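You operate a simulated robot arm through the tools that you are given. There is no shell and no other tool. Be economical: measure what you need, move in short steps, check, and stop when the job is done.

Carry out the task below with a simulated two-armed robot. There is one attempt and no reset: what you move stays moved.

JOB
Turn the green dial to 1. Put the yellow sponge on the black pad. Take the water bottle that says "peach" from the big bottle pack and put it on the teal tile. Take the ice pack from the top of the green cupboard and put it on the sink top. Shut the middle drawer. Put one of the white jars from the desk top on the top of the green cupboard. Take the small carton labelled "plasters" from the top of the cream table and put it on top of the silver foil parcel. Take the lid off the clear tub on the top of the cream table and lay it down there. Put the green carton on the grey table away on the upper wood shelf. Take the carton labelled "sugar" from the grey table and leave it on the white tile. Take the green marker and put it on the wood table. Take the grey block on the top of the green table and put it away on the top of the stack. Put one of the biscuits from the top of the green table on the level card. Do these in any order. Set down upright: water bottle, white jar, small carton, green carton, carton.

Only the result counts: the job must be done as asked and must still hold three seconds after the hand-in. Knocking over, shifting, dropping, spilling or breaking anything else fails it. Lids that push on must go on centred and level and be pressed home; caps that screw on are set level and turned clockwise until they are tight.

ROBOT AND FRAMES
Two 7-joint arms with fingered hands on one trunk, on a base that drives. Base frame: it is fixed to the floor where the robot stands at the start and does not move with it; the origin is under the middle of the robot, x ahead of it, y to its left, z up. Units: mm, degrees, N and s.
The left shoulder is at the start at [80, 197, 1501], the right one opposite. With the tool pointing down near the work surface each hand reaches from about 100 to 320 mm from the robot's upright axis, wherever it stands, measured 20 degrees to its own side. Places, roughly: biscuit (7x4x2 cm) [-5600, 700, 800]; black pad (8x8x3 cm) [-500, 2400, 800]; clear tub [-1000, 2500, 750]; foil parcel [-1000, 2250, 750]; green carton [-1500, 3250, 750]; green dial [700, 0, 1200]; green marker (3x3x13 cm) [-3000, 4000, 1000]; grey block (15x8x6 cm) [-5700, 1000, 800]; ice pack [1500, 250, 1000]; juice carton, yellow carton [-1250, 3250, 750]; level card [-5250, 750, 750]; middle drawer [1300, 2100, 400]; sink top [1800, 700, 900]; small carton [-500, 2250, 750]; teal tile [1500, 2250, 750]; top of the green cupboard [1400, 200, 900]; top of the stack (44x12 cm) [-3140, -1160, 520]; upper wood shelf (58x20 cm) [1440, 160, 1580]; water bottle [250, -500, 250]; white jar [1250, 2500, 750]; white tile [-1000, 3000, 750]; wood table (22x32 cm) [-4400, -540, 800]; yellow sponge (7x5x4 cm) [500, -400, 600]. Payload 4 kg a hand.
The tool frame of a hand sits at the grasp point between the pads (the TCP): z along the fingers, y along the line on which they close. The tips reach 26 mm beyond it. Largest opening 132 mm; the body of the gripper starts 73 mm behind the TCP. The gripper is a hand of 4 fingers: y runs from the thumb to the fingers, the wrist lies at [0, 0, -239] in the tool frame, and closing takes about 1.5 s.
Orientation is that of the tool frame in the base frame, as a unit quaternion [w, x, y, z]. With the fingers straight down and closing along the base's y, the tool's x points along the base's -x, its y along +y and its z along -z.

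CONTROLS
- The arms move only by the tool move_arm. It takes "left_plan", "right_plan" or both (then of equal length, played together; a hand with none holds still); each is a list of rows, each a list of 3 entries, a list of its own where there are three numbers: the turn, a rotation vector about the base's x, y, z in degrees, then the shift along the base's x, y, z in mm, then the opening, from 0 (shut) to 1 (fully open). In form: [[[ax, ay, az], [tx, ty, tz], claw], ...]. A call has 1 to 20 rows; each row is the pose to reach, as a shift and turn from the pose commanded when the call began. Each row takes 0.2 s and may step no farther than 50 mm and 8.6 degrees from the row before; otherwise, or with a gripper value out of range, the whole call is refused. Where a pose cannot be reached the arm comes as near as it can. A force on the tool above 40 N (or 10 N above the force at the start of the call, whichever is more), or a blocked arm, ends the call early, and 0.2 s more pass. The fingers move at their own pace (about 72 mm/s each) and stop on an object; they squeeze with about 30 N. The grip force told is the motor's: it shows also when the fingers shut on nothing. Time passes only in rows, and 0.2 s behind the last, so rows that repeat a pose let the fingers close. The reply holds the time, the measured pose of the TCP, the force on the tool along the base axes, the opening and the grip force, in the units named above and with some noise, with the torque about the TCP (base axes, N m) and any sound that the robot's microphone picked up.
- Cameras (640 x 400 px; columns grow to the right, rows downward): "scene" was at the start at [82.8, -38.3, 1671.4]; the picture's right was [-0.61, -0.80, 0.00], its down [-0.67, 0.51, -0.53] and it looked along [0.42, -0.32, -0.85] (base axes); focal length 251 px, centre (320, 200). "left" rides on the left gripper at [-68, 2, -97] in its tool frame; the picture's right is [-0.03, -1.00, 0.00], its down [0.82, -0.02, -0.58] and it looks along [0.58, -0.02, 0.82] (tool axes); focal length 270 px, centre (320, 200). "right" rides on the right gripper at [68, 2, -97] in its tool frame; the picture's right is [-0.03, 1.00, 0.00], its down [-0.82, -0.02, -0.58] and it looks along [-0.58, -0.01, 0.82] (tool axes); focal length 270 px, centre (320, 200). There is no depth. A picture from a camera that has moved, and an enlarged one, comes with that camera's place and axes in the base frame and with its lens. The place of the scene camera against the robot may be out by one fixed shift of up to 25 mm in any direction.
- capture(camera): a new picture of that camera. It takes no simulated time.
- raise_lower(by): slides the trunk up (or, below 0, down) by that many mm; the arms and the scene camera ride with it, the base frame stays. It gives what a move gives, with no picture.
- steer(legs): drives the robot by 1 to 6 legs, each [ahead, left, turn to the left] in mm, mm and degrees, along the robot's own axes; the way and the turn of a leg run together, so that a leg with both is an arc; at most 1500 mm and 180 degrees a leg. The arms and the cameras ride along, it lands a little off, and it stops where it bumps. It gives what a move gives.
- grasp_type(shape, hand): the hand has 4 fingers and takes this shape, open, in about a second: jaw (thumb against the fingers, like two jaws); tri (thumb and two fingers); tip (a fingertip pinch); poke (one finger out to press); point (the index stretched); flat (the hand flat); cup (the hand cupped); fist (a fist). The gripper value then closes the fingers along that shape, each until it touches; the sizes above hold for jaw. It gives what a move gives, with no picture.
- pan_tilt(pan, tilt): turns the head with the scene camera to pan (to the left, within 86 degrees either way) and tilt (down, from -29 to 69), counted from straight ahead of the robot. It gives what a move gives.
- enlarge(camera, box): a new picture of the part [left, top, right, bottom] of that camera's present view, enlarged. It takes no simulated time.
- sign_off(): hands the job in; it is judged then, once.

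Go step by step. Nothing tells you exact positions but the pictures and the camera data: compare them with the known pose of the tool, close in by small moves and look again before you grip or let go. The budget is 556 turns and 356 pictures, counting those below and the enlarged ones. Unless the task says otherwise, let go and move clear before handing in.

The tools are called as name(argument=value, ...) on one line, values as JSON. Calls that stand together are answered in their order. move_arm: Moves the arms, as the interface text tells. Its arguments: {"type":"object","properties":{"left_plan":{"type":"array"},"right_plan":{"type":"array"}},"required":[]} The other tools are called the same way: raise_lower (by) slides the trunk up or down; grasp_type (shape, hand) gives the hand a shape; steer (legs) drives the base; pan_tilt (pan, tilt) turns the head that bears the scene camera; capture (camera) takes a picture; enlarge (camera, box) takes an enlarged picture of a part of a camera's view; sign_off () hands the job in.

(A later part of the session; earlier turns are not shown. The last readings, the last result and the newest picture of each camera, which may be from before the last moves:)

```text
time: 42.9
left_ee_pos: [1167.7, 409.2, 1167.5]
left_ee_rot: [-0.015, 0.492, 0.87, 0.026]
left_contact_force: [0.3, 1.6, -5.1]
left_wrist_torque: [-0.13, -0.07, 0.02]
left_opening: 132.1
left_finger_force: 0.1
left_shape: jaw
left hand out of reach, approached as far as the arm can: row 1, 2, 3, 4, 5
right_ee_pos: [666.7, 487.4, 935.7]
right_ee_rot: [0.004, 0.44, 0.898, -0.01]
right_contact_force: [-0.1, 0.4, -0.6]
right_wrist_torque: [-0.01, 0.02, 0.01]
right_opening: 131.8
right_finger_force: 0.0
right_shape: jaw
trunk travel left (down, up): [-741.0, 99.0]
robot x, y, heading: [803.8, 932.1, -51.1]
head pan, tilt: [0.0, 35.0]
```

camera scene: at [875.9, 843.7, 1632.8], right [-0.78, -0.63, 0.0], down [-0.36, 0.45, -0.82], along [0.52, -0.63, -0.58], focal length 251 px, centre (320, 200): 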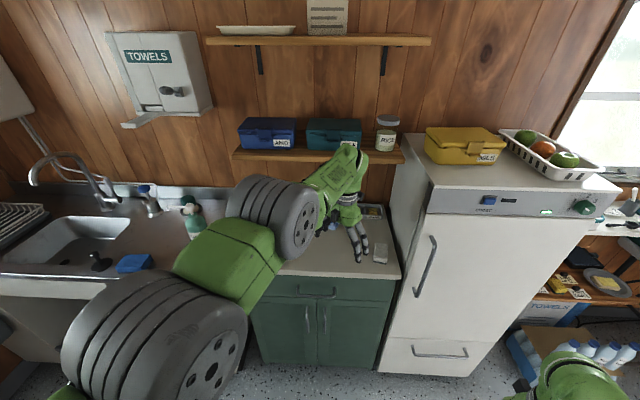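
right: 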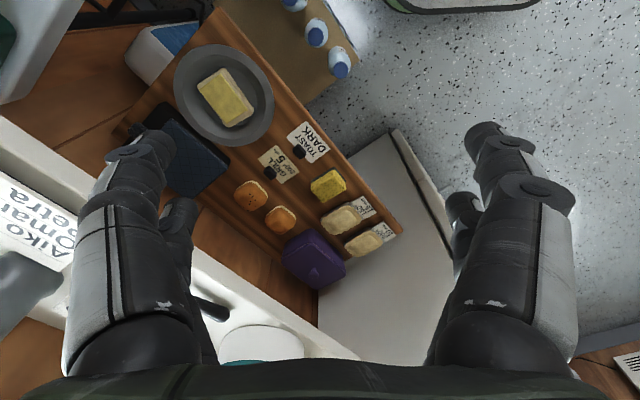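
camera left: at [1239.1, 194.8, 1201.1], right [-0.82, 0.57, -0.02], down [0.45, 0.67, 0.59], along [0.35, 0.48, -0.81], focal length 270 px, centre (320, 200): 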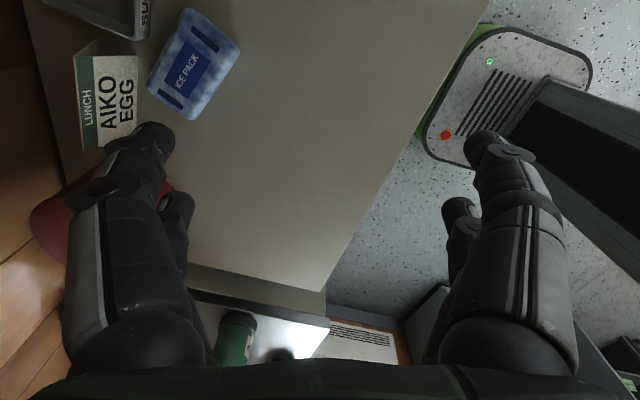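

move_arm(left_plan=[[[-6.2, -5, 0], [-10, 12, -20], 1], [[-12.4, -10, 0], [-20, 25, -40], 1], [[-18.6, -15.1, 0], [-30, 37, -60], 1], [[-24.9, -20.1, 0], [-40, 50, -80], 1], [[-31.1, -25.2, 0], [-50, 62, -100], 1], [[-37.3, -30.2, 0], [-60, 75, -120], 1]])

capture(camera="scene")

```text
time: 44.2
left_ee_pos: [1138.5, 263.2, 1332.1]
left_ee_rot: [0.368, 0.449, 0.804, -0.127]
left_contact_force: [-0.5, -0.4, 0.3]
left_wrist_torque: [-0.02, -0.02, 0.03]
left_opening: 131.9
left_finger_force: 0.1
left_shape: jaw
left hand out of reach, approached as far as the arm can: row 1, 2, 3, 4, 5, 6
right_ee_pos: [665.3, 487.9, 935.9]
right_ee_rot: [0.005, 0.44, 0.898, -0.009]
right_contact_force: [0.1, 0.1, 0.2]
right_wrist_torque: [0.01, -0.04, 0.04]
right_opening: 131.8
right_finger_force: 0.0
right_shape: jaw
trunk travel left (down, up): [-741.0, 99.0]
robot x, y, heading: [799.8, 935.3, -51.1]
head pan, tilt: [0.0, 35.0]
```

```text
322 pictures are left
camera scene: at [868.2, 848.9, 1633.5], right [-0.78, -0.63, 0.0], down [-0.36, 0.44, -0.82], along [0.52, -0.64, -0.57], focal length 251 px, centre (320, 200)
```

scene: 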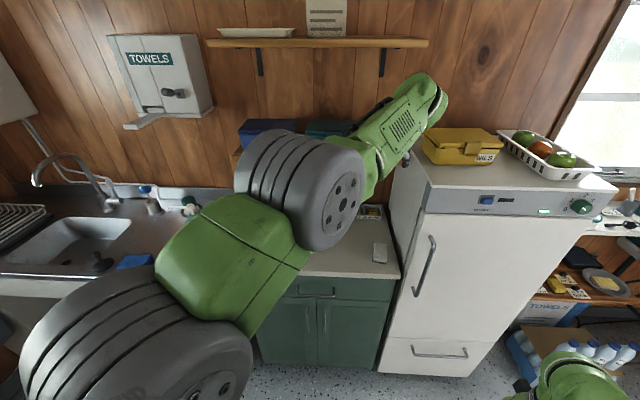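

steer(legs=[[-300, 0, 0]])

move_arm(left_plan=[[[0, 0, 0], [-6, 40, -25], 1], [[0, 0, 0], [-12, 80, -50], 1], [[0, 0, 0], [-18, 120, -75], 1], [[0, 0, 0], [-24, 160, -100], 1], [[0, 0, 0], [-30, 200, -125], 1], [[0, 0, 0], [-36, 240, -150], 1], [[0, 0, 0], [-42, 280, -175], 1]])

```text
time: 46.3
left_ee_pos: [962.0, 496.3, 1329.8]
left_ee_rot: [0.365, 0.444, 0.809, -0.125]
left_contact_force: [-0.6, -0.7, -1.0]
left_wrist_torque: [-0.01, 0.02, 0.02]
left_opening: 132.0
left_finger_force: 0.1
left_shape: jaw
right_ee_pos: [484.3, 716.1, 933.6]
right_ee_rot: [0.004, 0.434, 0.901, -0.009]
right_contact_force: [-0.1, -0.5, -0.1]
right_wrist_torque: [0.01, 0.03, 0.0]
right_opening: 131.9
right_finger_force: 0.1
right_shape: jaw
trunk travel left (down, up): [-741.0, 99.0]
robot x, y, heading: [609.5, 1165.2, -50.1]
head pan, tilt: [0.0, 35.0]
```

```text
time: 47.9
left_ee_pos: [960.0, 499.9, 1330.4]
left_ee_rot: [0.367, 0.444, 0.808, -0.125]
left_contact_force: [-1.2, 0.3, -0.1]
left_wrist_torque: [-0.02, 0.02, -0.02]
left_opening: 132.0
left_finger_force: 0.1
left_shape: jaw
left hand out of reach, approached as far as the arm can: row 1, 2, 3, 4, 5, 6, 7
right_ee_pos: [482.6, 717.1, 936.1]
right_ee_rot: [0.003, 0.435, 0.901, -0.01]
right_contact_force: [-0.5, -0.3, 0.9]
right_wrist_torque: [-0.04, -0.02, 0.01]
right_opening: 131.9
right_finger_force: 0.1
right_shape: jaw
trunk travel left (down, up): [-741.0, 99.0]
robot x, y, heading: [608.0, 1164.4, -50.0]
head pan, tilt: [0.0, 35.0]
```

move_arm(left_plan=[[[-6.6, -3.7, 0.25], [0, 0, 0], 1], [[-13.2, -7.3, 0.5], [0, 0, 0], 1], [[-19.8, -11, 0.75], [0, 0, 0], 1], [[-26.4, -14.7, 1], [0, 0, 0], 1], [[-33, -18.3, 1.25], [0, 0, 0], 1], [[-39.6, -22, 1.5], [0, 0, 0], 1], [[-39.6, -22, 1.5], [-15, 20, -30], 1], [[-39.6, -22, 1.5], [-30, 50, -60], 1], [[-39.6, -22, 1.5], [-45, 75, -90], 1]])

capture(camera="scene")

```text
time: 49.9
left_ee_pos: [918.0, 440.9, 1485.8]
left_ee_rot: [0.639, 0.301, 0.646, -0.291]
left_contact_force: [0.2, -0.5, -0.1]
left_wrist_torque: [0.0, 0.01, 0.05]
left_opening: 132.0
left_finger_force: 0.1
left_shape: jaw
left hand out of reach, approached as far as the arm can: row 1, 2, 3, 4, 5, 6, 7, 8, 9
right_ee_pos: [482.0, 717.7, 935.5]
right_ee_rot: [0.006, 0.435, 0.9, -0.011]
right_contact_force: [0.1, -0.5, 0.2]
right_wrist_torque: [-0.02, 0.03, 0.02]
right_opening: 131.8
right_finger_force: 0.0
right_shape: jaw
trunk travel left (down, up): [-741.0, 99.0]
robot x, y, heading: [606.3, 1166.2, -50.2]
head pan, tilt: [0.0, 35.0]
```

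```text
321 pictures are left
camera scene: at [680.4, 1079.9, 1633.4], right [-0.77, -0.64, 0.0], down [-0.37, 0.44, -0.82], along [0.53, -0.63, -0.57], focal length 251 px, centre (320, 200)
```

scene: 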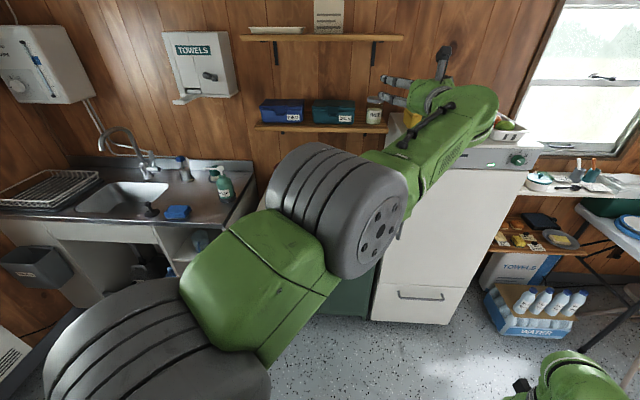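

move_arm(left_plan=[[[0, 0, 0], [0, 25, -30], 1], [[0, 0, 0], [0, 50, -60], 1], [[0, 0, 0], [0, 75, -90], 1], [[0, 0, 0], [0, 100, -120], 1], [[0, 0, 0], [0, 120, -150], 1], [[0, 0, 0], [0, 140, -180], 1], [[0, 0, 0], [0, 160, -210], 1], [[0, 0, 0], [0, 180, -240], 1]])

```text
time: 51.7
left_ee_pos: [911.7, 440.2, 1484.5]
left_ee_rot: [0.638, 0.305, 0.643, -0.294]
left_contact_force: [0.6, -0.9, -0.4]
left_wrist_torque: [-0.04, -0.07, 0.01]
left_opening: 132.1
left_finger_force: 0.1
left_shape: jaw
left hand out of reach, approached as far as the arm can: row 1, 2, 3, 4, 5, 6, 7, 8
right_ee_pos: [482.4, 716.3, 935.5]
right_ee_rot: [0.004, 0.434, 0.901, -0.01]
right_contact_force: [0.1, 0.1, 0.3]
right_wrist_torque: [0.04, -0.02, 0.02]
right_opening: 131.8
right_finger_force: 0.1
right_shape: jaw
trunk travel left (down, up): [-741.0, 99.0]
robot x, y, heading: [612.0, 1165.2, -50.1]
head pan, tilt: [0.0, 35.0]
```

move_arm(left_plan=[[[0, 0, 0], [30, 25, 0], 1], [[0, 0, 0], [60, 50, 0], 1], [[0, 0, 0], [90, 75, 0], 1], [[0, 0, 0], [120, 100, 0], 1]])

```text
time: 52.7
left_ee_pos: [1029.9, 445.2, 1498.0]
left_ee_rot: [0.641, 0.298, 0.641, -0.298]
left_contact_force: [-0.7, 0.2, 0.2]
left_wrist_torque: [0.0, 0.01, -0.01]
left_opening: 132.2
left_finger_force: 0.0
left_shape: jaw
left hand out of reach, approached as far as the arm can: row 1, 2, 3, 4
right_ee_pos: [484.0, 716.7, 934.7]
right_ee_rot: [0.004, 0.434, 0.901, -0.01]
right_contact_force: [0.0, 0.4, -0.4]
right_wrist_torque: [0.0, 0.0, 0.0]
right_opening: 131.9
right_finger_force: 0.1
right_shape: jaw
trunk travel left (down, up): [-741.0, 99.0]
robot x, y, heading: [609.0, 1164.8, -50.5]
head pan, tilt: [0.0, 35.0]
```

move_arm(left_plan=[[[6.2, 5.1, 0], [0, 40, -25], 1], [[12.4, 10.2, 0], [0, 80, -50], 1], [[18.6, 15.3, 0], [0, 120, -75], 1], [[24.8, 20.4, 0], [0, 160, -100], 1], [[31, 25.5, 0], [0, 200, -125], 1], [[24.8, 20.4, 0], [0, 220, -165], 1], [[18.6, 15.3, 0], [0, 240, -205], 1], [[12.4, 10.2, 0], [0, 260, -245], 1], [[6.2, 5.1, 0], [0, 280, -285], 1], [[0, 0, 0], [0, 290, -300], 1]])

```text
time: 54.9
left_ee_pos: [1083.2, 452.3, 1495.0]
left_ee_rot: [0.638, 0.301, 0.643, -0.298]
left_contact_force: [0.1, 0.5, -0.2]
left_wrist_torque: [0.01, 0.0, -0.02]
left_opening: 132.2
left_finger_force: 0.1
left_shape: jaw
left hand out of reach, approached as far as the arm can: row 1, 2, 3, 4, 5, 6, 7, 8, 9, 10
right_ee_pos: [483.5, 717.1, 935.6]
right_ee_rot: [0.004, 0.434, 0.901, -0.01]
right_contact_force: [0.9, -0.9, -0.3]
right_wrist_torque: [-0.02, 0.0, -0.01]
right_opening: 132.0
right_finger_force: 0.0
right_shape: jaw
trunk travel left (down, up): [-741.0, 99.0]
robot x, y, heading: [609.4, 1166.4, -49.9]
head pan, tilt: [0.0, 35.0]
```

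pan_tilt(pan=10, tilt=20)

capture(camera="scene")

```text
time: 55.7
left_ee_pos: [1083.4, 452.5, 1494.5]
left_ee_rot: [0.637, 0.3, 0.645, -0.297]
left_contact_force: [0.8, 0.2, 0.2]
left_wrist_torque: [0.02, 0.01, 0.02]
left_opening: 132.1
left_finger_force: 0.1
left_shape: jaw
right_ee_pos: [484.0, 717.9, 935.9]
right_ee_rot: [0.004, 0.435, 0.901, -0.01]
right_contact_force: [-1.1, 0.1, -0.5]
right_wrist_torque: [0.01, -0.05, -0.02]
right_opening: 132.0
right_finger_force: 0.1
right_shape: jaw
trunk travel left (down, up): [-741.0, 99.0]
robot x, y, heading: [610.8, 1169.8, -50.3]
head pan, tilt: [10.0, 20.0]
```

```text
320 pictures are left
camera scene: at [697.7, 1087.4, 1657.1], right [-0.65, -0.76, 0.0], down [-0.26, 0.22, -0.94], along [0.72, -0.61, -0.34], focal length 251 px, centre (320, 200)
```

scene: 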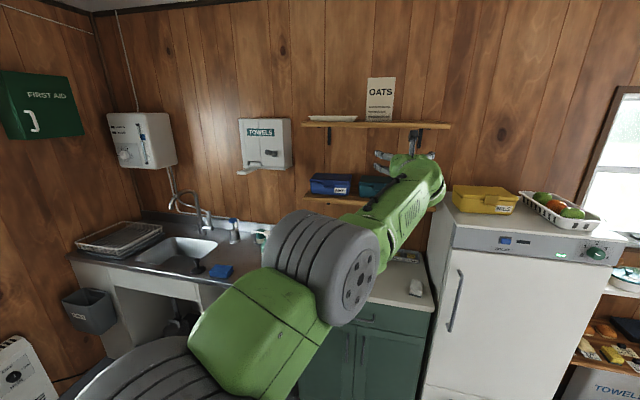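

move_arm(left_plan=[[[0, 0, 0], [0, 0, 30], 1], [[0, 0, 0], [0, 0, 60], 1], [[0, 0, 0], [0, 0, 90], 1], [[0, 0, 0], [-20, 25, 110], 1], [[0, 0, 0], [-40, 50, 120], 1], [[0, 0, 0], [-60, 75, 130], 1]])

```text
time: 57.1
left_ee_pos: [1003.2, 534.9, 1609.9]
left_ee_rot: [0.64, 0.3, 0.64, -0.3]
left_contact_force: [0.1, 0.0, 0.3]
left_wrist_torque: [0.0, 0.04, 0.0]
left_opening: 132.0
left_finger_force: 0.1
left_shape: jaw
right_ee_pos: [483.1, 717.0, 935.6]
right_ee_rot: [0.005, 0.434, 0.901, -0.01]
right_contact_force: [-0.5, 0.0, -0.1]
right_wrist_torque: [0.0, 0.02, 0.0]
right_opening: 131.7
right_finger_force: 0.1
right_shape: jaw
trunk travel left (down, up): [-741.0, 99.0]
robot x, y, heading: [606.4, 1167.3, -50.2]
head pan, tilt: [10.0, 20.0]
```

move_arm(left_plan=[[[0, 0, 0], [-20, 30, 0], 1], [[0, 0, 0], [-40, 60, 0], 1], [[0, 0, 0], [-50, 80, -30], 1], [[0, 0, 0], [-60, 100, -60], 1], [[0, 0, 0], [-65, 120, -90], 1], [[0, 0, 0], [-65, 120, -120], 1], [[0, 0, 0], [-65, 120, -150], 1], [[0, 0, 0], [-65, 120, -180], 1], [[0, 0, 0], [-65, 120, -210], 1], [[0, 0, 0], [-65, 120, -240], 1], [[0, 0, 0], [-65, 120, -270], 1], [[0, 0, 0], [-65, 120, -310], 1], [[0, 0, 0], [-65, 120, -350], 1], [[0, 0, 0], [-65, 120, -390], 1], [[0, 0, 0], [-65, 120, -430], 1]])

capture(camera="scene")

```text
time: 60.3
left_ee_pos: [941.1, 656.5, 1178.4]
left_ee_rot: [0.64, 0.299, 0.641, -0.301]
left_contact_force: [-0.6, 0.4, -0.2]
left_wrist_torque: [-0.02, 0.02, 0.01]
left_opening: 132.1
left_finger_force: 0.0
left_shape: jaw
right_ee_pos: [482.6, 717.6, 935.2]
right_ee_rot: [0.004, 0.434, 0.901, -0.011]
right_contact_force: [-0.4, -0.1, 0.0]
right_wrist_torque: [-0.03, -0.01, -0.02]
right_opening: 131.9
right_finger_force: 0.0
right_shape: jaw
trunk travel left (down, up): [-741.0, 99.0]
robot x, y, heading: [609.4, 1164.7, -50.0]
head pan, tilt: [10.0, 20.0]
```

```text
319 pictures are left
camera scene: at [698.1, 1087.5, 1657.2], right [-0.64, -0.76, 0.0], down [-0.26, 0.22, -0.94], along [0.72, -0.61, -0.34], focal length 251 px, centre (320, 200)
```

scene: 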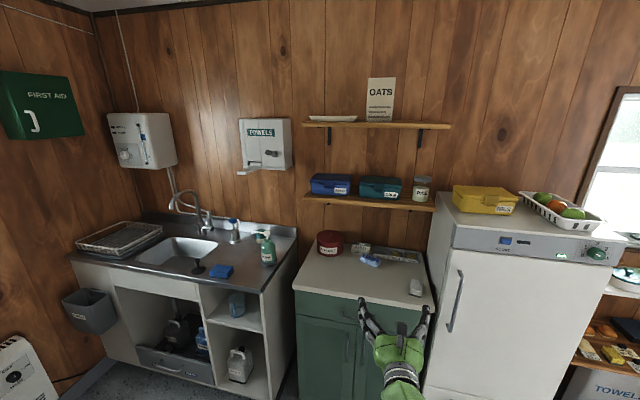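

move_arm(left_plan=[[[5.8, 4.8, 0], [2, 19, -5], 1], [[11.5, 9.6, 0], [4, 38, -10], 1], [[17.3, 14.4, 0], [6, 57, -15], 1], [[23, 19.2, 0], [8, 75, -20], 1], [[28.8, 24, 0], [10, 94, -25], 1], [[34.5, 28.9, 0], [10, 112, -30], 1]])

steer(legs=[[600, -100, 0]])

pan_tilt(pan=0, tilt=45)

capture(camera="left")

capture(camera="scene")

```text
time: 61.7
left_ee_pos: [948.4, 768.6, 1149.0]
left_ee_rot: [0.346, 0.391, 0.838, -0.162]
left_contact_force: [0.3, -0.3, 0.5]
left_wrist_torque: [0.01, 0.02, 0.02]
left_opening: 132.2
left_finger_force: 0.0
left_shape: jaw
right_ee_pos: [483.2, 718.1, 935.3]
right_ee_rot: [0.004, 0.435, 0.9, -0.01]
right_contact_force: [0.0, 0.4, -0.3]
right_wrist_torque: [0.01, 0.0, -0.02]
right_opening: 131.8
right_finger_force: 0.1
right_shape: jaw
trunk travel left (down, up): [-741.0, 99.0]
robot x, y, heading: [607.2, 1168.1, -50.2]
head pan, tilt: [10.0, 20.0]
```

```text
time: 65.1
left_ee_pos: [1259.5, 243.8, 1149.4]
left_ee_rot: [0.347, 0.39, 0.837, -0.162]
left_contact_force: [0.1, 0.3, 0.0]
left_wrist_torque: [0.01, 0.01, 0.0]
left_opening: 132.3
left_finger_force: 0.0
left_shape: jaw
right_ee_pos: [793.9, 190.7, 935.5]
right_ee_rot: [0.005, 0.433, 0.901, -0.011]
right_contact_force: [-0.4, -0.3, 0.0]
right_wrist_torque: [-0.01, 0.02, -0.01]
right_opening: 132.0
right_finger_force: 0.1
right_shape: jaw
trunk travel left (down, up): [-741.0, 99.0]
robot x, y, heading: [919.0, 644.3, -50.2]
head pan, tilt: [10.0, 20.0]
```

```text
time: 66.0
left_ee_pos: [1260.1, 242.4, 1150.3]
left_ee_rot: [0.346, 0.39, 0.838, -0.162]
left_contact_force: [0.0, -0.1, 0.1]
left_wrist_torque: [0.0, -0.01, 0.0]
left_opening: 132.1
left_finger_force: 0.1
left_shape: jaw
right_ee_pos: [794.1, 190.1, 935.0]
right_ee_rot: [0.004, 0.434, 0.901, -0.011]
right_contact_force: [0.4, 0.1, -0.2]
right_wrist_torque: [-0.02, 0.04, 0.01]
right_opening: 131.6
right_finger_force: 0.1
right_shape: jaw
trunk travel left (down, up): [-741.0, 99.0]
robot x, y, heading: [919.9, 638.2, -49.9]
head pan, tilt: [0.0, 45.0]
```

```text
318 pictures are left
camera left: at [1248.5, 258.6, 1265.0], right [-0.75, -0.66, 0.02], down [-0.65, 0.74, -0.17], along [0.1, -0.14, -0.99], focal length 270 px, centre (320, 200)
```

left: 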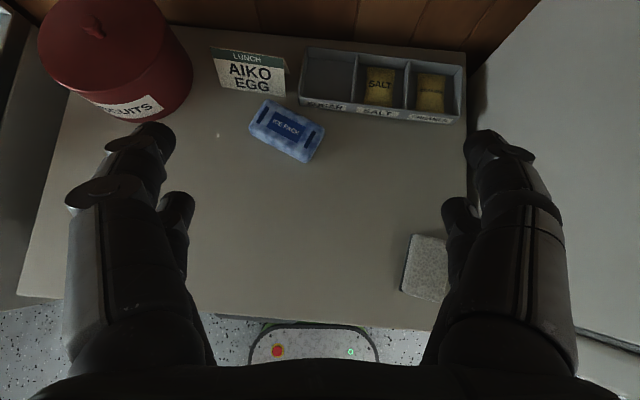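

```text
317 pictures are left
camera scene: at [989.2, 557.9, 1618.4], right [-0.77, -0.64, 0.0], down [-0.45, 0.54, -0.71], along [0.46, -0.54, -0.71], focal length 251 px, centre (320, 200)
```

scene: 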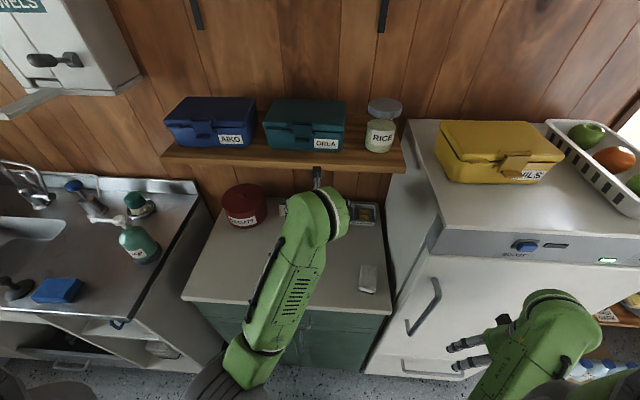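

move_arm(left_plan=[[[0, 0, -8], [28, -17, -25], 1], [[0, 0, -16], [56, -34, -50], 1], [[0, 0, -24], [84, -51, -75], 1], [[0, 0, -29], [110, -65, -100], 1]])

capture(camera="left")

```text
time: 66.8
left_ee_pos: [1323.9, 203.1, 1090.3]
left_ee_rot: [0.313, 0.544, 0.744, -0.229]
left_contact_force: [-0.7, 0.9, 0.8]
left_wrist_torque: [0.02, 0.0, 0.02]
left_opening: 131.7
left_finger_force: 0.0
left_shape: jaw
right_ee_pos: [791.4, 194.3, 938.2]
right_ee_rot: [0.007, 0.433, 0.901, -0.012]
right_contact_force: [0.0, 0.5, 0.7]
right_wrist_torque: [-0.03, -0.04, 0.01]
right_opening: 131.7
right_finger_force: 0.0
right_shape: jaw
trunk travel left (down, up): [-741.0, 99.0]
robot x, y, heading: [918.1, 643.9, -49.9]
head pan, tilt: [0.0, 45.0]
stopped in row 3 (left hand): the force on the tool passed its limit at 118 N (the readings are from after the stop); the commanded pose is now the measured one
```

```text
316 pictures are left
camera left: at [1319.7, 223.9, 1205.3], right [-0.95, -0.32, 0.02], down [-0.32, 0.93, -0.18], along [0.04, -0.18, -0.98], focal length 270 px, centre (320, 200)
```

left: 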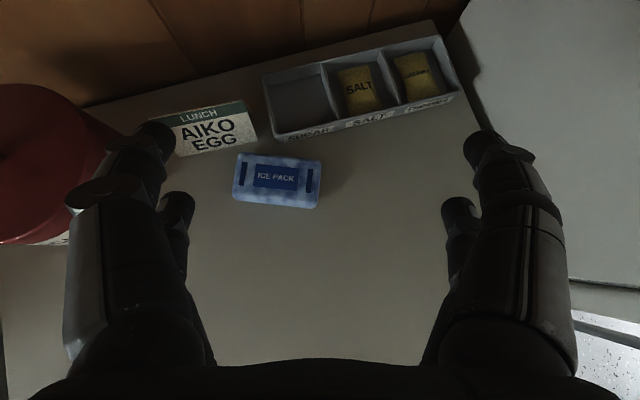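

capture(camera="scene")

```text
315 pictures are left
camera scene: at [983.2, 568.1, 1619.4], right [-0.76, -0.64, 0.0], down [-0.45, 0.54, -0.71], along [0.46, -0.54, -0.7], focal length 251 px, centre (320, 200)
```

scene: 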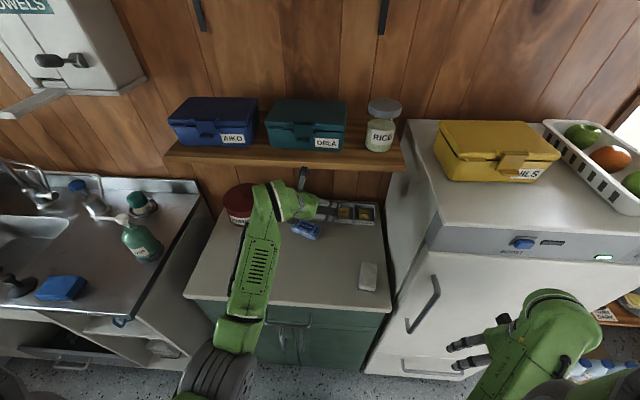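

move_arm(left_plan=[[[0, 0, 0], [-5, 20, -25], 1], [[0, 0, 0], [-5, 30, -65], 1], [[0, 0, -2], [10, 25, -105], 1], [[0, 0, -4], [30, 15, -140], 0.9], [[0, 0, -4], [52, 4, -160], 0.85], [[0, 0, -4], [52, 4, -160], 0.85]])

capture(camera="left")

```text
time: 67.9
left_ee_pos: [1373.8, 177.8, 1140.8]
left_ee_rot: [0.455, 0.531, 0.653, -0.289]
left_contact_force: [-0.4, -0.6, 0.8]
left_wrist_torque: [0.01, -0.01, 0.01]
left_opening: 112.5
left_finger_force: 0.0
left_shape: jaw
left hand out of reach, approached as far as the arm can: row 4, 5
right_ee_pos: [791.9, 191.9, 937.3]
right_ee_rot: [0.006, 0.433, 0.901, -0.011]
right_contact_force: [-0.6, 0.0, -0.6]
right_wrist_torque: [0.0, 0.0, 0.01]
right_opening: 131.7
right_finger_force: 0.1
right_shape: jaw
trunk travel left (down, up): [-741.0, 99.0]
robot x, y, heading: [922.0, 641.6, -49.8]
head pan, tilt: [0.0, 45.0]
stopped in row 5 (left hand): the force on the tool passed its limit at 174 N (the readings are from after the stop); the commanded pose is now the measured one
```

```text
314 pictures are left
camera left: at [1349.8, 231.6, 1242.2], right [-0.96, -0.28, -0.08], down [-0.2, 0.84, -0.5], along [0.21, -0.46, -0.86], focal length 270 px, centre (320, 200)
```

left: 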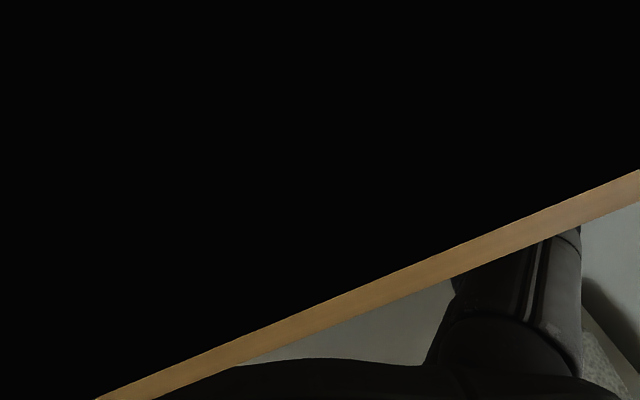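

capture(camera="scene")

```text
313 pictures are left
camera scene: at [983.9, 563.4, 1619.1], right [-0.76, -0.64, 0.0], down [-0.45, 0.54, -0.71], along [0.46, -0.54, -0.7], focal length 251 px, centre (320, 200)
```

scene: 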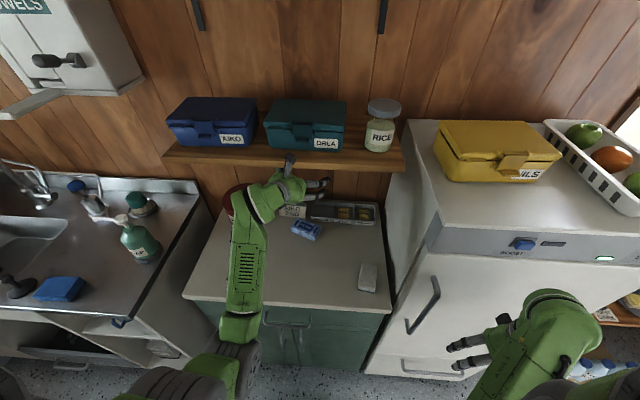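

steer(legs=[[-250, 0, 0]])

capture(camera="scene")

```text
time: 69.8
left_ee_pos: [1220.8, 363.6, 1135.6]
left_ee_rot: [0.453, 0.53, 0.657, -0.288]
left_contact_force: [0.5, 0.6, 0.1]
left_wrist_torque: [0.01, -0.01, -0.05]
left_opening: 112.1
left_finger_force: 0.1
left_shape: jaw
right_ee_pos: [640.1, 376.4, 934.8]
right_ee_rot: [0.004, 0.429, 0.903, -0.01]
right_contact_force: [0.1, 0.0, -0.5]
right_wrist_torque: [0.0, 0.01, -0.01]
right_opening: 132.0
right_finger_force: 0.1
right_shape: jaw
trunk travel left (down, up): [-741.0, 99.0]
robot x, y, heading: [756.2, 829.9, -49.5]
head pan, tilt: [0.0, 45.0]
```

```text
312 pictures are left
camera scene: at [830.8, 746.2, 1618.2], right [-0.76, -0.65, 0.0], down [-0.46, 0.54, -0.71], along [0.46, -0.54, -0.71], focal length 251 px, centre (320, 200)
```

scene: 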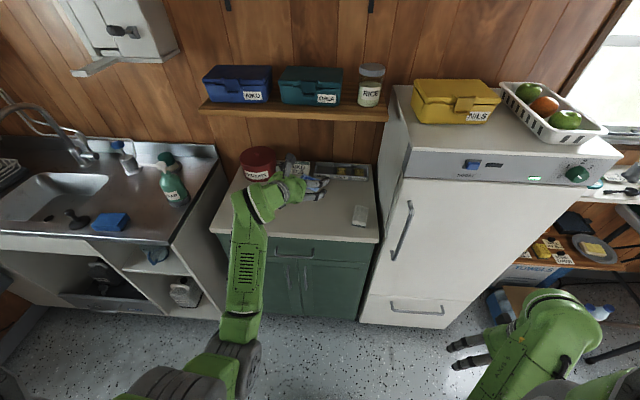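

move_arm(left_plan=[[[3.7, 3.6, 6.1], [-15, 36, 5], 1], [[7.4, 7.2, 12.2], [-30, 72, 10], 1], [[11.1, 10.9, 18.4], [-45, 109, 10], 1], [[14.8, 14.5, 24.5], [-59, 146, 10], 1]])

```text
time: 70.8
left_ee_pos: [1159.4, 515.9, 1149.4]
left_ee_rot: [0.348, 0.392, 0.836, -0.163]
left_contact_force: [0.0, 0.0, 0.1]
left_wrist_torque: [-0.02, 0.01, -0.01]
left_opening: 131.8
left_finger_force: 0.0
left_shape: jaw
right_ee_pos: [637.8, 378.7, 936.0]
right_ee_rot: [0.005, 0.429, 0.903, -0.011]
right_contact_force: [0.3, -0.4, -0.7]
right_wrist_torque: [-0.02, -0.03, 0.01]
right_opening: 131.8
right_finger_force: 0.1
right_shape: jaw
trunk travel left (down, up): [-741.0, 99.0]
robot x, y, heading: [758.6, 829.0, -49.6]
head pan, tilt: [0.0, 45.0]
```

move_arm(left_plan=[[[0, 0, 0], [0, 0, -45], 1], [[0, 0, 0], [0, 0, -90], 1], [[0, 0, 0], [0, 0, -135], 1], [[0, 0, 0], [0, 0, -180], 1], [[0, 0, 0], [0, 0, -225], 1], [[0, 0, 0], [0, 0, -260], 1]])

```text
time: 72.2
left_ee_pos: [1158.9, 509.7, 886.6]
left_ee_rot: [0.347, 0.392, 0.836, -0.164]
left_contact_force: [1.0, 0.7, -0.2]
left_wrist_torque: [0.0, 0.0, 0.02]
left_opening: 131.9
left_finger_force: 0.0
left_shape: jaw
right_ee_pos: [637.2, 377.3, 936.3]
right_ee_rot: [0.004, 0.429, 0.903, -0.011]
right_contact_force: [0.8, 0.4, -0.2]
right_wrist_torque: [-0.03, -0.01, -0.02]
right_opening: 132.1
right_finger_force: 0.0
right_shape: jaw
trunk travel left (down, up): [-741.0, 99.0]
robot x, y, heading: [760.6, 829.3, -49.4]
head pan, tilt: [0.0, 45.0]
```

move_arm(left_plan=[[[0, 0, 0], [0, 0, 40], 1], [[0, 0, 0], [0, 0, 80], 1], [[0, 0, 0], [0, 0, 110], 1]])

steer(legs=[[0, 0, -26.5], [0, 350, 0], [140, 0, 0]])

capture(camera="left")

capture(camera="scene")

```text
time: 73.0
left_ee_pos: [1158.9, 511.2, 996.5]
left_ee_rot: [0.347, 0.392, 0.836, -0.162]
left_contact_force: [-0.4, 0.9, 0.2]
left_wrist_torque: [-0.02, 0.0, -0.02]
left_opening: 132.0
left_finger_force: 0.1
left_shape: jaw
right_ee_pos: [636.3, 377.7, 935.2]
right_ee_rot: [0.004, 0.428, 0.903, -0.011]
right_contact_force: [0.7, 0.0, -0.1]
right_wrist_torque: [0.01, 0.0, -0.02]
right_opening: 132.3
right_finger_force: 0.0
right_shape: jaw
trunk travel left (down, up): [-741.0, 99.0]
robot x, y, heading: [758.4, 828.2, -49.5]
head pan, tilt: [0.0, 45.0]
```

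```text
time: 77.5
left_ee_pos: [1346.6, 326.4, 998.3]
left_ee_rot: [0.302, 0.572, 0.725, -0.237]
left_contact_force: [0.0, -0.1, -0.9]
left_wrist_torque: [0.02, 0.01, -0.04]
left_opening: 132.4
left_finger_force: 0.2
left_shape: jaw
right_ee_pos: [821.4, 434.6, 937.4]
right_ee_rot: [0.003, 0.622, 0.783, -0.012]
right_contact_force: [0.2, -0.3, 0.3]
right_wrist_torque: [-0.01, 0.02, 0.01]
right_opening: 132.0
right_finger_force: 0.0
right_shape: jaw
trunk travel left (down, up): [-741.0, 99.0]
robot x, y, heading: [1125.9, 786.2, -75.6]
head pan, tilt: [0.0, 45.0]
```

```text
311 pictures are left
camera left: at [1344.6, 346.8, 1113.9], right [-0.97, -0.25, 0.02], down [-0.25, 0.95, -0.17], along [0.03, -0.17, -0.98], focal length 270 px, centre (320, 200)
```

left: 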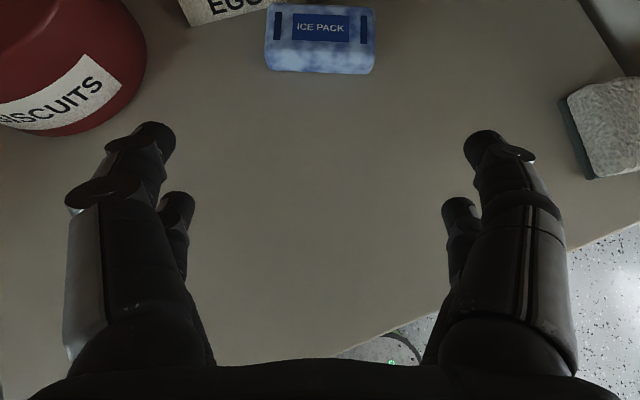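

```text
310 pictures are left
camera scene: at [1153.7, 684.8, 1618.8], right [-0.97, -0.25, 0.0], down [-0.18, 0.68, -0.71], along [0.18, -0.69, -0.71], focal length 251 px, centre (320, 200)
```

scene: 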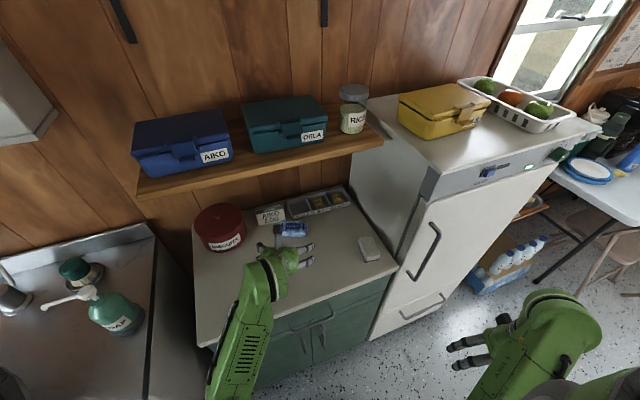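

move_arm(left_plan=[[[0, 0, 0], [8, -30, -20], 0.95], [[0, 0, 0], [16, -60, -40], 0.9], [[0, 0, 0], [24, -90, -55], 0.85], [[0, 0, 0], [32, -119, -61], 0.85], [[0, 0, 0], [32, -119, -61], 0.85]])

capture(camera="left")

```text
time: 78.7
left_ee_pos: [1379.8, 205.5, 935.1]
left_ee_rot: [0.301, 0.572, 0.725, -0.237]
left_contact_force: [0.4, 0.1, 0.3]
left_wrist_torque: [-0.01, -0.03, 0.02]
left_opening: 112.4
left_finger_force: 0.2
left_shape: jaw
right_ee_pos: [819.9, 434.6, 935.8]
right_ee_rot: [0.002, 0.622, 0.783, -0.012]
right_contact_force: [0.5, 0.4, 0.2]
right_wrist_torque: [-0.05, 0.02, 0.02]
right_opening: 132.1
right_finger_force: 0.1
right_shape: jaw
trunk travel left (down, up): [-741.0, 99.0]
robot x, y, heading: [1128.0, 786.2, -75.5]
head pan, tilt: [0.0, 45.0]
```

```text
309 pictures are left
camera left: at [1377.6, 225.2, 1051.4], right [-0.97, -0.25, 0.02], down [-0.25, 0.95, -0.17], along [0.03, -0.17, -0.99], focal length 270 px, centre (320, 200)
```

left: 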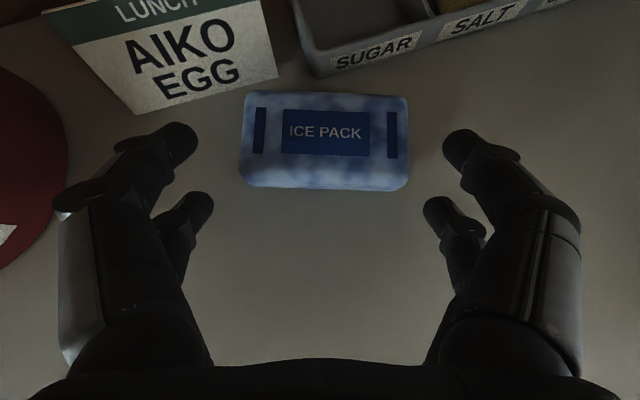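

move_arm(left_plan=[[[0, 0, 0], [0, 0, -15], 0.97], [[0, 0, 0], [0, 0, -35], 0.97], [[0, 0, 0], [0, -10, -37], 0.97], [[0, 0, 0], [0, -20, -39], 0.97]])

capture(camera="left")

```text
time: 79.6
left_ee_pos: [1380.3, 184.1, 910.5]
left_ee_rot: [0.311, 0.568, 0.721, -0.246]
left_contact_force: [-1.1, 7.9, 25.0]
left_wrist_torque: [0.22, 0.28, -0.09]
left_opening: 128.5
left_finger_force: 0.1
left_shape: jaw
right_ee_pos: [819.1, 433.0, 936.3]
right_ee_rot: [0.001, 0.623, 0.782, -0.012]
right_contact_force: [-0.1, -0.4, -0.6]
right_wrist_torque: [0.03, 0.02, 0.01]
right_opening: 132.2
right_finger_force: 0.0
right_shape: jaw
trunk travel left (down, up): [-741.0, 99.0]
robot x, y, heading: [1124.5, 782.9, -75.6]
head pan, tilt: [0.0, 45.0]
stopped in row 4 (left hand): the force on the tool passed its limit at 41 N (the readings are from after the stop); the commanded pose is now the measured one
```

```text
308 pictures are left
camera left: at [1376.8, 207.0, 1026.3], right [-0.97, -0.25, 0.02], down [-0.25, 0.95, -0.2], along [0.03, -0.2, -0.98], focal length 270 px, centre (320, 200)
```

left: 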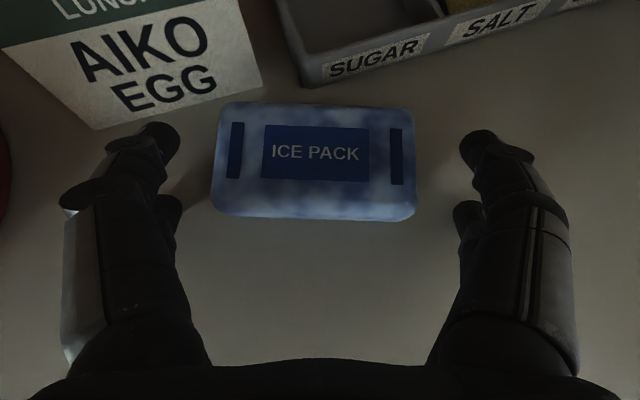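

move_arm(left_plan=[[[0, 0, 0], [0, 0, 6], 0.97], [[0, 0, 0], [0, 0, 6], 0.7], [[0, 0, 0], [0, 0, 6], 0.6], [[0, 0, 0], [0, 0, 6], 0.5], [[0, 0, 0], [0, 0, 6], 0.5], [[0, 0, 0], [0, 0, 6], 0.5]])

capture(camera="left")

```text
time: 81.0
left_ee_pos: [1380.9, 188.6, 914.5]
left_ee_rot: [0.31, 0.568, 0.722, -0.243]
left_contact_force: [11.6, 1.4, 27.6]
left_wrist_torque: [0.11, -1.66, 0.07]
left_opening: 44.6
left_finger_force: 29.9
left_shape: jaw
right_ee_pos: [820.4, 435.9, 937.6]
right_ee_rot: [0.002, 0.622, 0.783, -0.013]
right_contact_force: [0.0, 0.6, -0.5]
right_wrist_torque: [-0.02, 0.01, 0.01]
right_opening: 132.1
right_finger_force: 0.3
right_shape: jaw
trunk travel left (down, up): [-741.0, 99.0]
robot x, y, heading: [1128.7, 786.4, -75.6]
head pan, tilt: [0.0, 45.0]
```

```text
307 pictures are left
camera left: at [1378.1, 210.9, 1030.4], right [-0.97, -0.25, 0.02], down [-0.25, 0.95, -0.19], along [0.03, -0.19, -0.98], focal length 270 px, centre (320, 200)
```

left: 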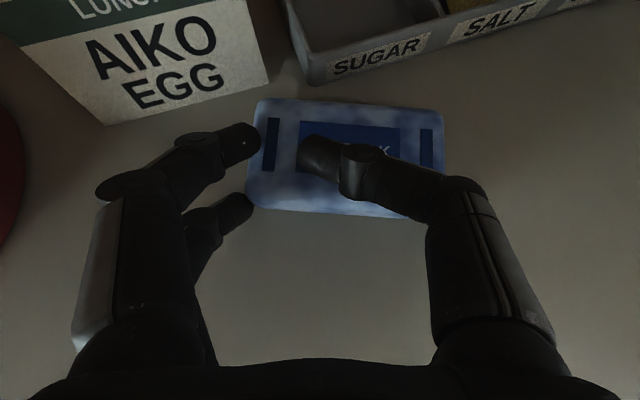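

move_arm(left_plan=[[[0, 0, 0], [0, 0, 0], 0.8], [[0, 0, 0], [0, 0, 15], 0.8], [[0, 0, 0], [-5, -3, 60], 0.5], [[0, 0, 0], [-9, -5, 65], 0], [[0, 0, 0], [-9, -5, 65], 0], [[0, 0, 0], [-9, -5, 50], 0], [[0, 0, 0], [-9, -5, 40], 0], [[0, 0, 0], [-9, -5, 35], 0]])

capture(camera="left")

```text
time: 82.8
left_ee_pos: [1372.6, 183.2, 947.9]
left_ee_rot: [0.305, 0.57, 0.723, -0.242]
left_contact_force: [0.3, 0.2, -0.3]
left_wrist_torque: [-0.03, 0.0, -0.01]
left_opening: 0.1
left_finger_force: 29.8
left_shape: jaw
right_ee_pos: [820.0, 433.3, 934.6]
right_ee_rot: [0.001, 0.622, 0.783, -0.011]
right_contact_force: [-0.2, 0.0, -0.9]
right_wrist_torque: [-0.01, -0.01, 0.0]
right_opening: 131.9
right_finger_force: 0.2
right_shape: jaw
trunk travel left (down, up): [-741.0, 99.0]
robot x, y, heading: [1130.7, 788.8, -75.6]
head pan, tilt: [0.0, 45.0]
```

```text
306 pictures are left
camera left: at [1368.4, 203.9, 1062.3], right [-0.97, -0.25, 0.02], down [-0.25, 0.95, -0.18], along [0.03, -0.18, -0.98], focal length 270 px, centre (320, 200)
```

left: 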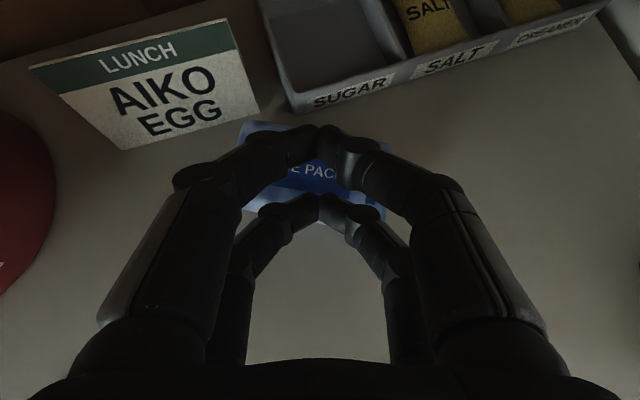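

move_arm(left_plan=[[[0, 0, 0], [0, 0, -4], 0], [[0, 0, 0], [0, 0, -8], 0], [[0, 0, 0], [0, 0, -12], 0]])

```text
time: 83.6
left_ee_pos: [1370.9, 181.2, 941.8]
left_ee_rot: [0.312, 0.568, 0.721, -0.246]
left_contact_force: [3.1, 0.4, 25.9]
left_wrist_torque: [-0.03, -0.12, -0.01]
left_opening: 0.1
left_finger_force: 29.8
left_shape: jaw
right_ee_pos: [820.7, 435.9, 935.4]
right_ee_rot: [0.004, 0.622, 0.783, -0.012]
right_contact_force: [-0.6, -1.7, 0.1]
right_wrist_torque: [0.0, 0.02, -0.03]
right_opening: 132.0
right_finger_force: 0.2
right_shape: jaw
trunk travel left (down, up): [-741.0, 99.0]
robot x, y, heading: [1126.2, 786.3, -75.7]
head pan, tilt: [0.0, 45.0]
```

move_arm(left_plan=[[[0, 0, 0], [-8, 15, 0], 0], [[0, 0, 0], [-16, 30, 0], 0], [[0, 0, 0], [-25, 45, 0], 0], [[0, 0, 0], [-34, 60, 0], 0], [[0, 0, 0], [-42, 75, 0], 0], [[0, 0, 0], [-50, 90, 0], 0], [[0, 0, 0], [-58, 105, 0], 0], [[0, 0, 0], [-66, 120, 0], 0]])

capture(camera="left")

```text
time: 84.1
left_ee_pos: [1365.4, 195.0, 940.4]
left_ee_rot: [0.314, 0.567, 0.721, -0.245]
left_contact_force: [0.0, 0.9, 2.9]
left_wrist_torque: [0.01, 0.04, 0.0]
left_opening: 0.0
left_finger_force: 29.9
left_shape: jaw
right_ee_pos: [820.4, 433.4, 936.1]
right_ee_rot: [0.003, 0.623, 0.782, -0.012]
right_contact_force: [0.6, 0.9, -0.1]
right_wrist_torque: [0.01, -0.02, 0.01]
right_opening: 131.8
right_finger_force: 0.1
right_shape: jaw
trunk travel left (down, up): [-741.0, 99.0]
robot x, y, heading: [1125.7, 783.2, -75.5]
head pan, tilt: [0.0, 45.0]
stopped in row 2 (left hand): the force on the tool passed its limit at 42 N (the readings are from after the stop); the commanded pose is now the measured one
```

```text
305 pictures are left
camera left: at [1361.6, 219.3, 1055.7], right [-0.97, -0.25, 0.02], down [-0.25, 0.95, -0.2], along [0.04, -0.2, -0.98], focal length 270 px, centre (320, 200)
```

left: 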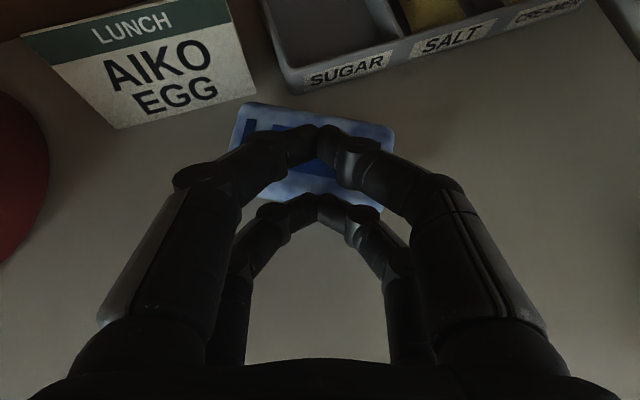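

move_arm(left_plan=[[[0, 0, 0], [0, 10, 30], 0], [[0, 0, 0], [0, 20, 60], 0]])

grasp_type(hand="left", shape="tip")

capture(camera="left")

```text
time: 84.7
left_ee_pos: [1364.2, 215.2, 998.1]
left_ee_rot: [0.314, 0.567, 0.721, -0.245]
left_contact_force: [0.1, -0.1, 0.3]
left_wrist_torque: [-0.03, 0.0, 0.0]
left_opening: 0.1
left_finger_force: 30.3
left_shape: jaw
right_ee_pos: [819.3, 433.0, 936.2]
right_ee_rot: [0.003, 0.623, 0.782, -0.012]
right_contact_force: [1.0, 0.6, 0.3]
right_wrist_torque: [0.0, 0.01, 0.01]
right_opening: 131.8
right_finger_force: 0.1
right_shape: jaw
trunk travel left (down, up): [-741.0, 99.0]
robot x, y, heading: [1131.1, 786.8, -75.5]
head pan, tilt: [0.0, 45.0]
```

```text
time: 85.6
left_ee_pos: [1364.7, 213.8, 997.0]
left_ee_rot: [0.314, 0.567, 0.721, -0.245]
left_contact_force: [-0.1, -0.6, -1.8]
left_wrist_torque: [-0.01, 0.02, 0.0]
left_opening: 132.2
left_finger_force: 0.0
left_shape: tip
right_ee_pos: [821.3, 432.0, 936.0]
right_ee_rot: [0.002, 0.622, 0.783, -0.011]
right_contact_force: [0.0, 0.6, 0.2]
right_wrist_torque: [-0.01, 0.0, 0.0]
right_opening: 131.8
right_finger_force: 0.1
right_shape: jaw
trunk travel left (down, up): [-741.0, 99.0]
robot x, y, heading: [1127.1, 783.0, -75.5]
head pan, tilt: [0.0, 45.0]
```

```text
304 pictures are left
camera left: at [1360.4, 236.7, 1113.2], right [-0.97, -0.25, 0.02], down [-0.25, 0.95, -0.2], along [0.04, -0.2, -0.98], focal length 270 px, centre (320, 200)
```

left: 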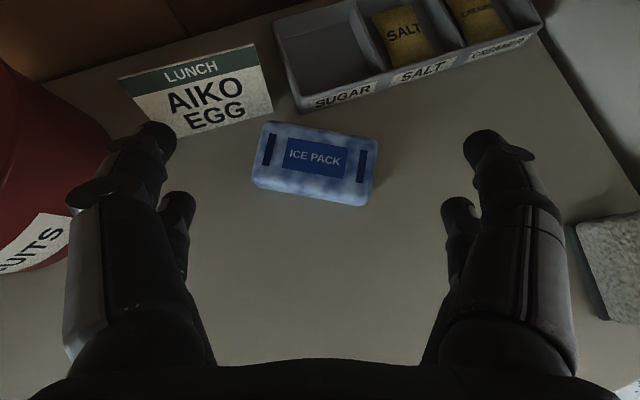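

move_arm(left_plan=[[[6, 1.5, -1.5], [3, -7, 0], 1], [[12, 3, -3], [6, -14, 0], 1], [[18, 4.5, -4.5], [10, -21, -10], 1], [[24.3, 6, -6], [13, -29, -20], 1]])

capture(camera="left")

capture(camera="scene")

```text
time: 86.6
left_ee_pos: [1374.5, 196.2, 978.0]
left_ee_rot: [0.136, 0.644, 0.741, -0.13]
left_contact_force: [-0.1, 0.4, 0.1]
left_wrist_torque: [0.02, 0.02, 0.03]
left_opening: 132.0
left_finger_force: 0.1
left_shape: tip
right_ee_pos: [815.9, 440.4, 936.6]
right_ee_rot: [0.006, 0.622, 0.783, -0.014]
right_contact_force: [-0.3, -0.9, 0.8]
right_wrist_torque: [0.06, 0.01, 0.02]
right_opening: 131.9
right_finger_force: 0.0
right_shape: jaw
trunk travel left (down, up): [-741.0, 99.0]
robot x, y, heading: [1126.9, 785.7, -75.5]
head pan, tilt: [0.0, 45.0]
```

```text
303 pictures are left
camera left: at [1382.5, 169.9, 1092.8], right [-0.99, -0.16, 0.03], down [-0.15, 0.96, 0.23], along [-0.06, 0.23, -0.97], focal length 270 px, centre (320, 200)
```

left: 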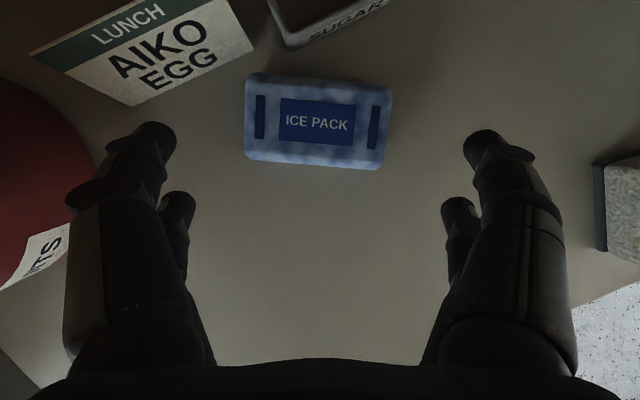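

```text
302 pictures are left
camera scene: at [1146.6, 695.4, 1618.9], right [-0.97, -0.25, 0.0], down [-0.17, 0.68, -0.71], along [0.18, -0.69, -0.7], focal length 251 px, centre (320, 200)
```

scene: 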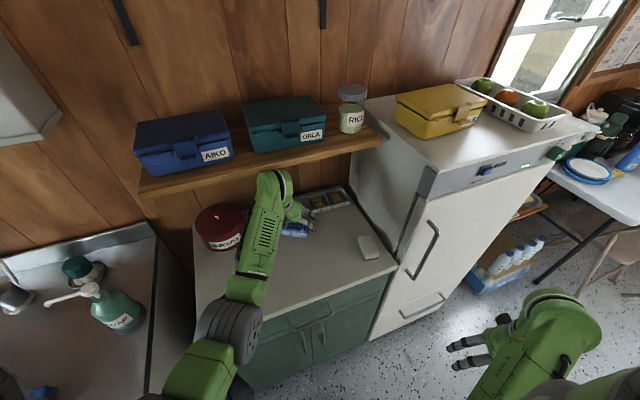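

move_arm(left_plan=[[[0, 0, 0], [0, -4, -20], 1], [[0, 0, 0], [1, -8, -40], 1], [[0, 0, 0], [2, -12, -60], 1], [[0, 0, 0], [2, -12, -70], 1]])

capture(camera="left")

```text
time: 87.6
left_ee_pos: [1380.9, 172.3, 911.8]
left_ee_rot: [0.138, 0.644, 0.74, -0.134]
left_contact_force: [-2.7, 1.8, 8.6]
left_wrist_torque: [0.25, -0.58, 0.16]
left_opening: 132.1
left_finger_force: 0.1
left_shape: tip
right_ee_pos: [819.8, 433.2, 935.9]
right_ee_rot: [0.001, 0.623, 0.782, -0.012]
right_contact_force: [-0.8, 0.5, 0.3]
right_wrist_torque: [-0.02, 0.0, 0.0]
right_opening: 132.1
right_finger_force: 0.1
right_shape: jaw
trunk travel left (down, up): [-741.0, 99.0]
robot x, y, heading: [1130.0, 785.0, -75.5]
head pan, tilt: [0.0, 45.0]
```

```text
301 pictures are left
camera left: at [1389.1, 146.3, 1026.0], right [-0.99, -0.16, 0.03], down [-0.15, 0.96, 0.23], along [-0.07, 0.22, -0.97], focal length 270 px, centre (320, 200)
```

left: 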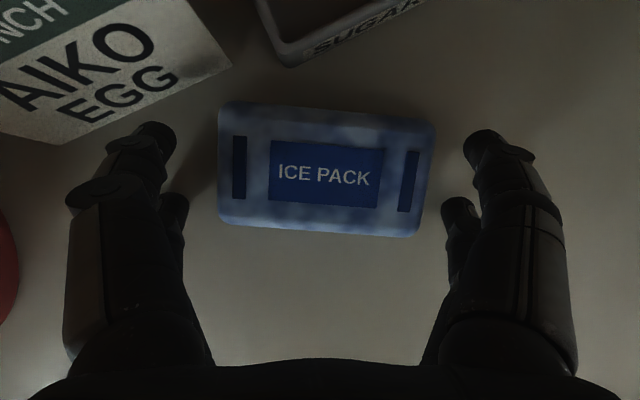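

move_arm(left_plan=[[[0, 0, 0], [0, 0, 2], 0.8], [[0, 0, 0], [0, 0, 2], 0.7], [[0, 0, 0], [0, 0, 2], 0.6], [[0, 0, 0], [0, 0, 2], 0.6], [[0, 0, 0], [0, 0, 2], 0.6]])

capture(camera="left")

```text
time: 88.8
left_ee_pos: [1380.6, 174.4, 913.0]
left_ee_rot: [0.138, 0.643, 0.741, -0.134]
left_contact_force: [5.4, 0.1, 12.4]
left_wrist_torque: [0.29, -1.01, -0.11]
left_opening: 93.2
left_finger_force: 30.0
left_shape: tip
right_ee_pos: [819.9, 432.8, 936.9]
right_ee_rot: [0.003, 0.622, 0.783, -0.012]
right_contact_force: [-0.6, -0.7, -0.1]
right_wrist_torque: [-0.01, 0.04, 0.0]
right_opening: 132.0
right_finger_force: 0.1
right_shape: jaw
trunk travel left (down, up): [-741.0, 99.0]
robot x, y, heading: [1128.9, 786.5, -75.3]
head pan, tilt: [0.0, 45.0]
```

```text
300 pictures are left
camera left: at [1389.3, 147.5, 1028.0], right [-0.99, -0.16, 0.03], down [-0.15, 0.96, 0.23], along [-0.07, 0.22, -0.97], focal length 270 px, centre (320, 200)
```

left: 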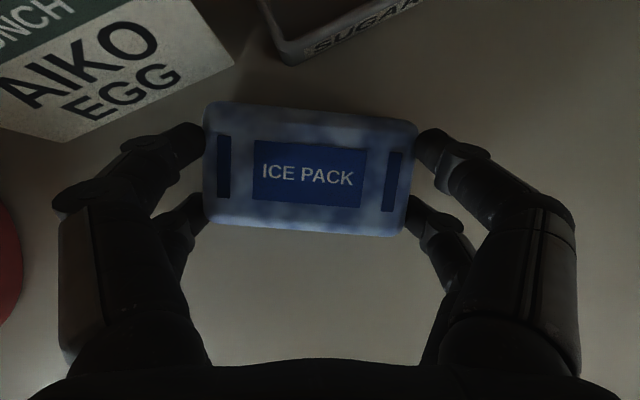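

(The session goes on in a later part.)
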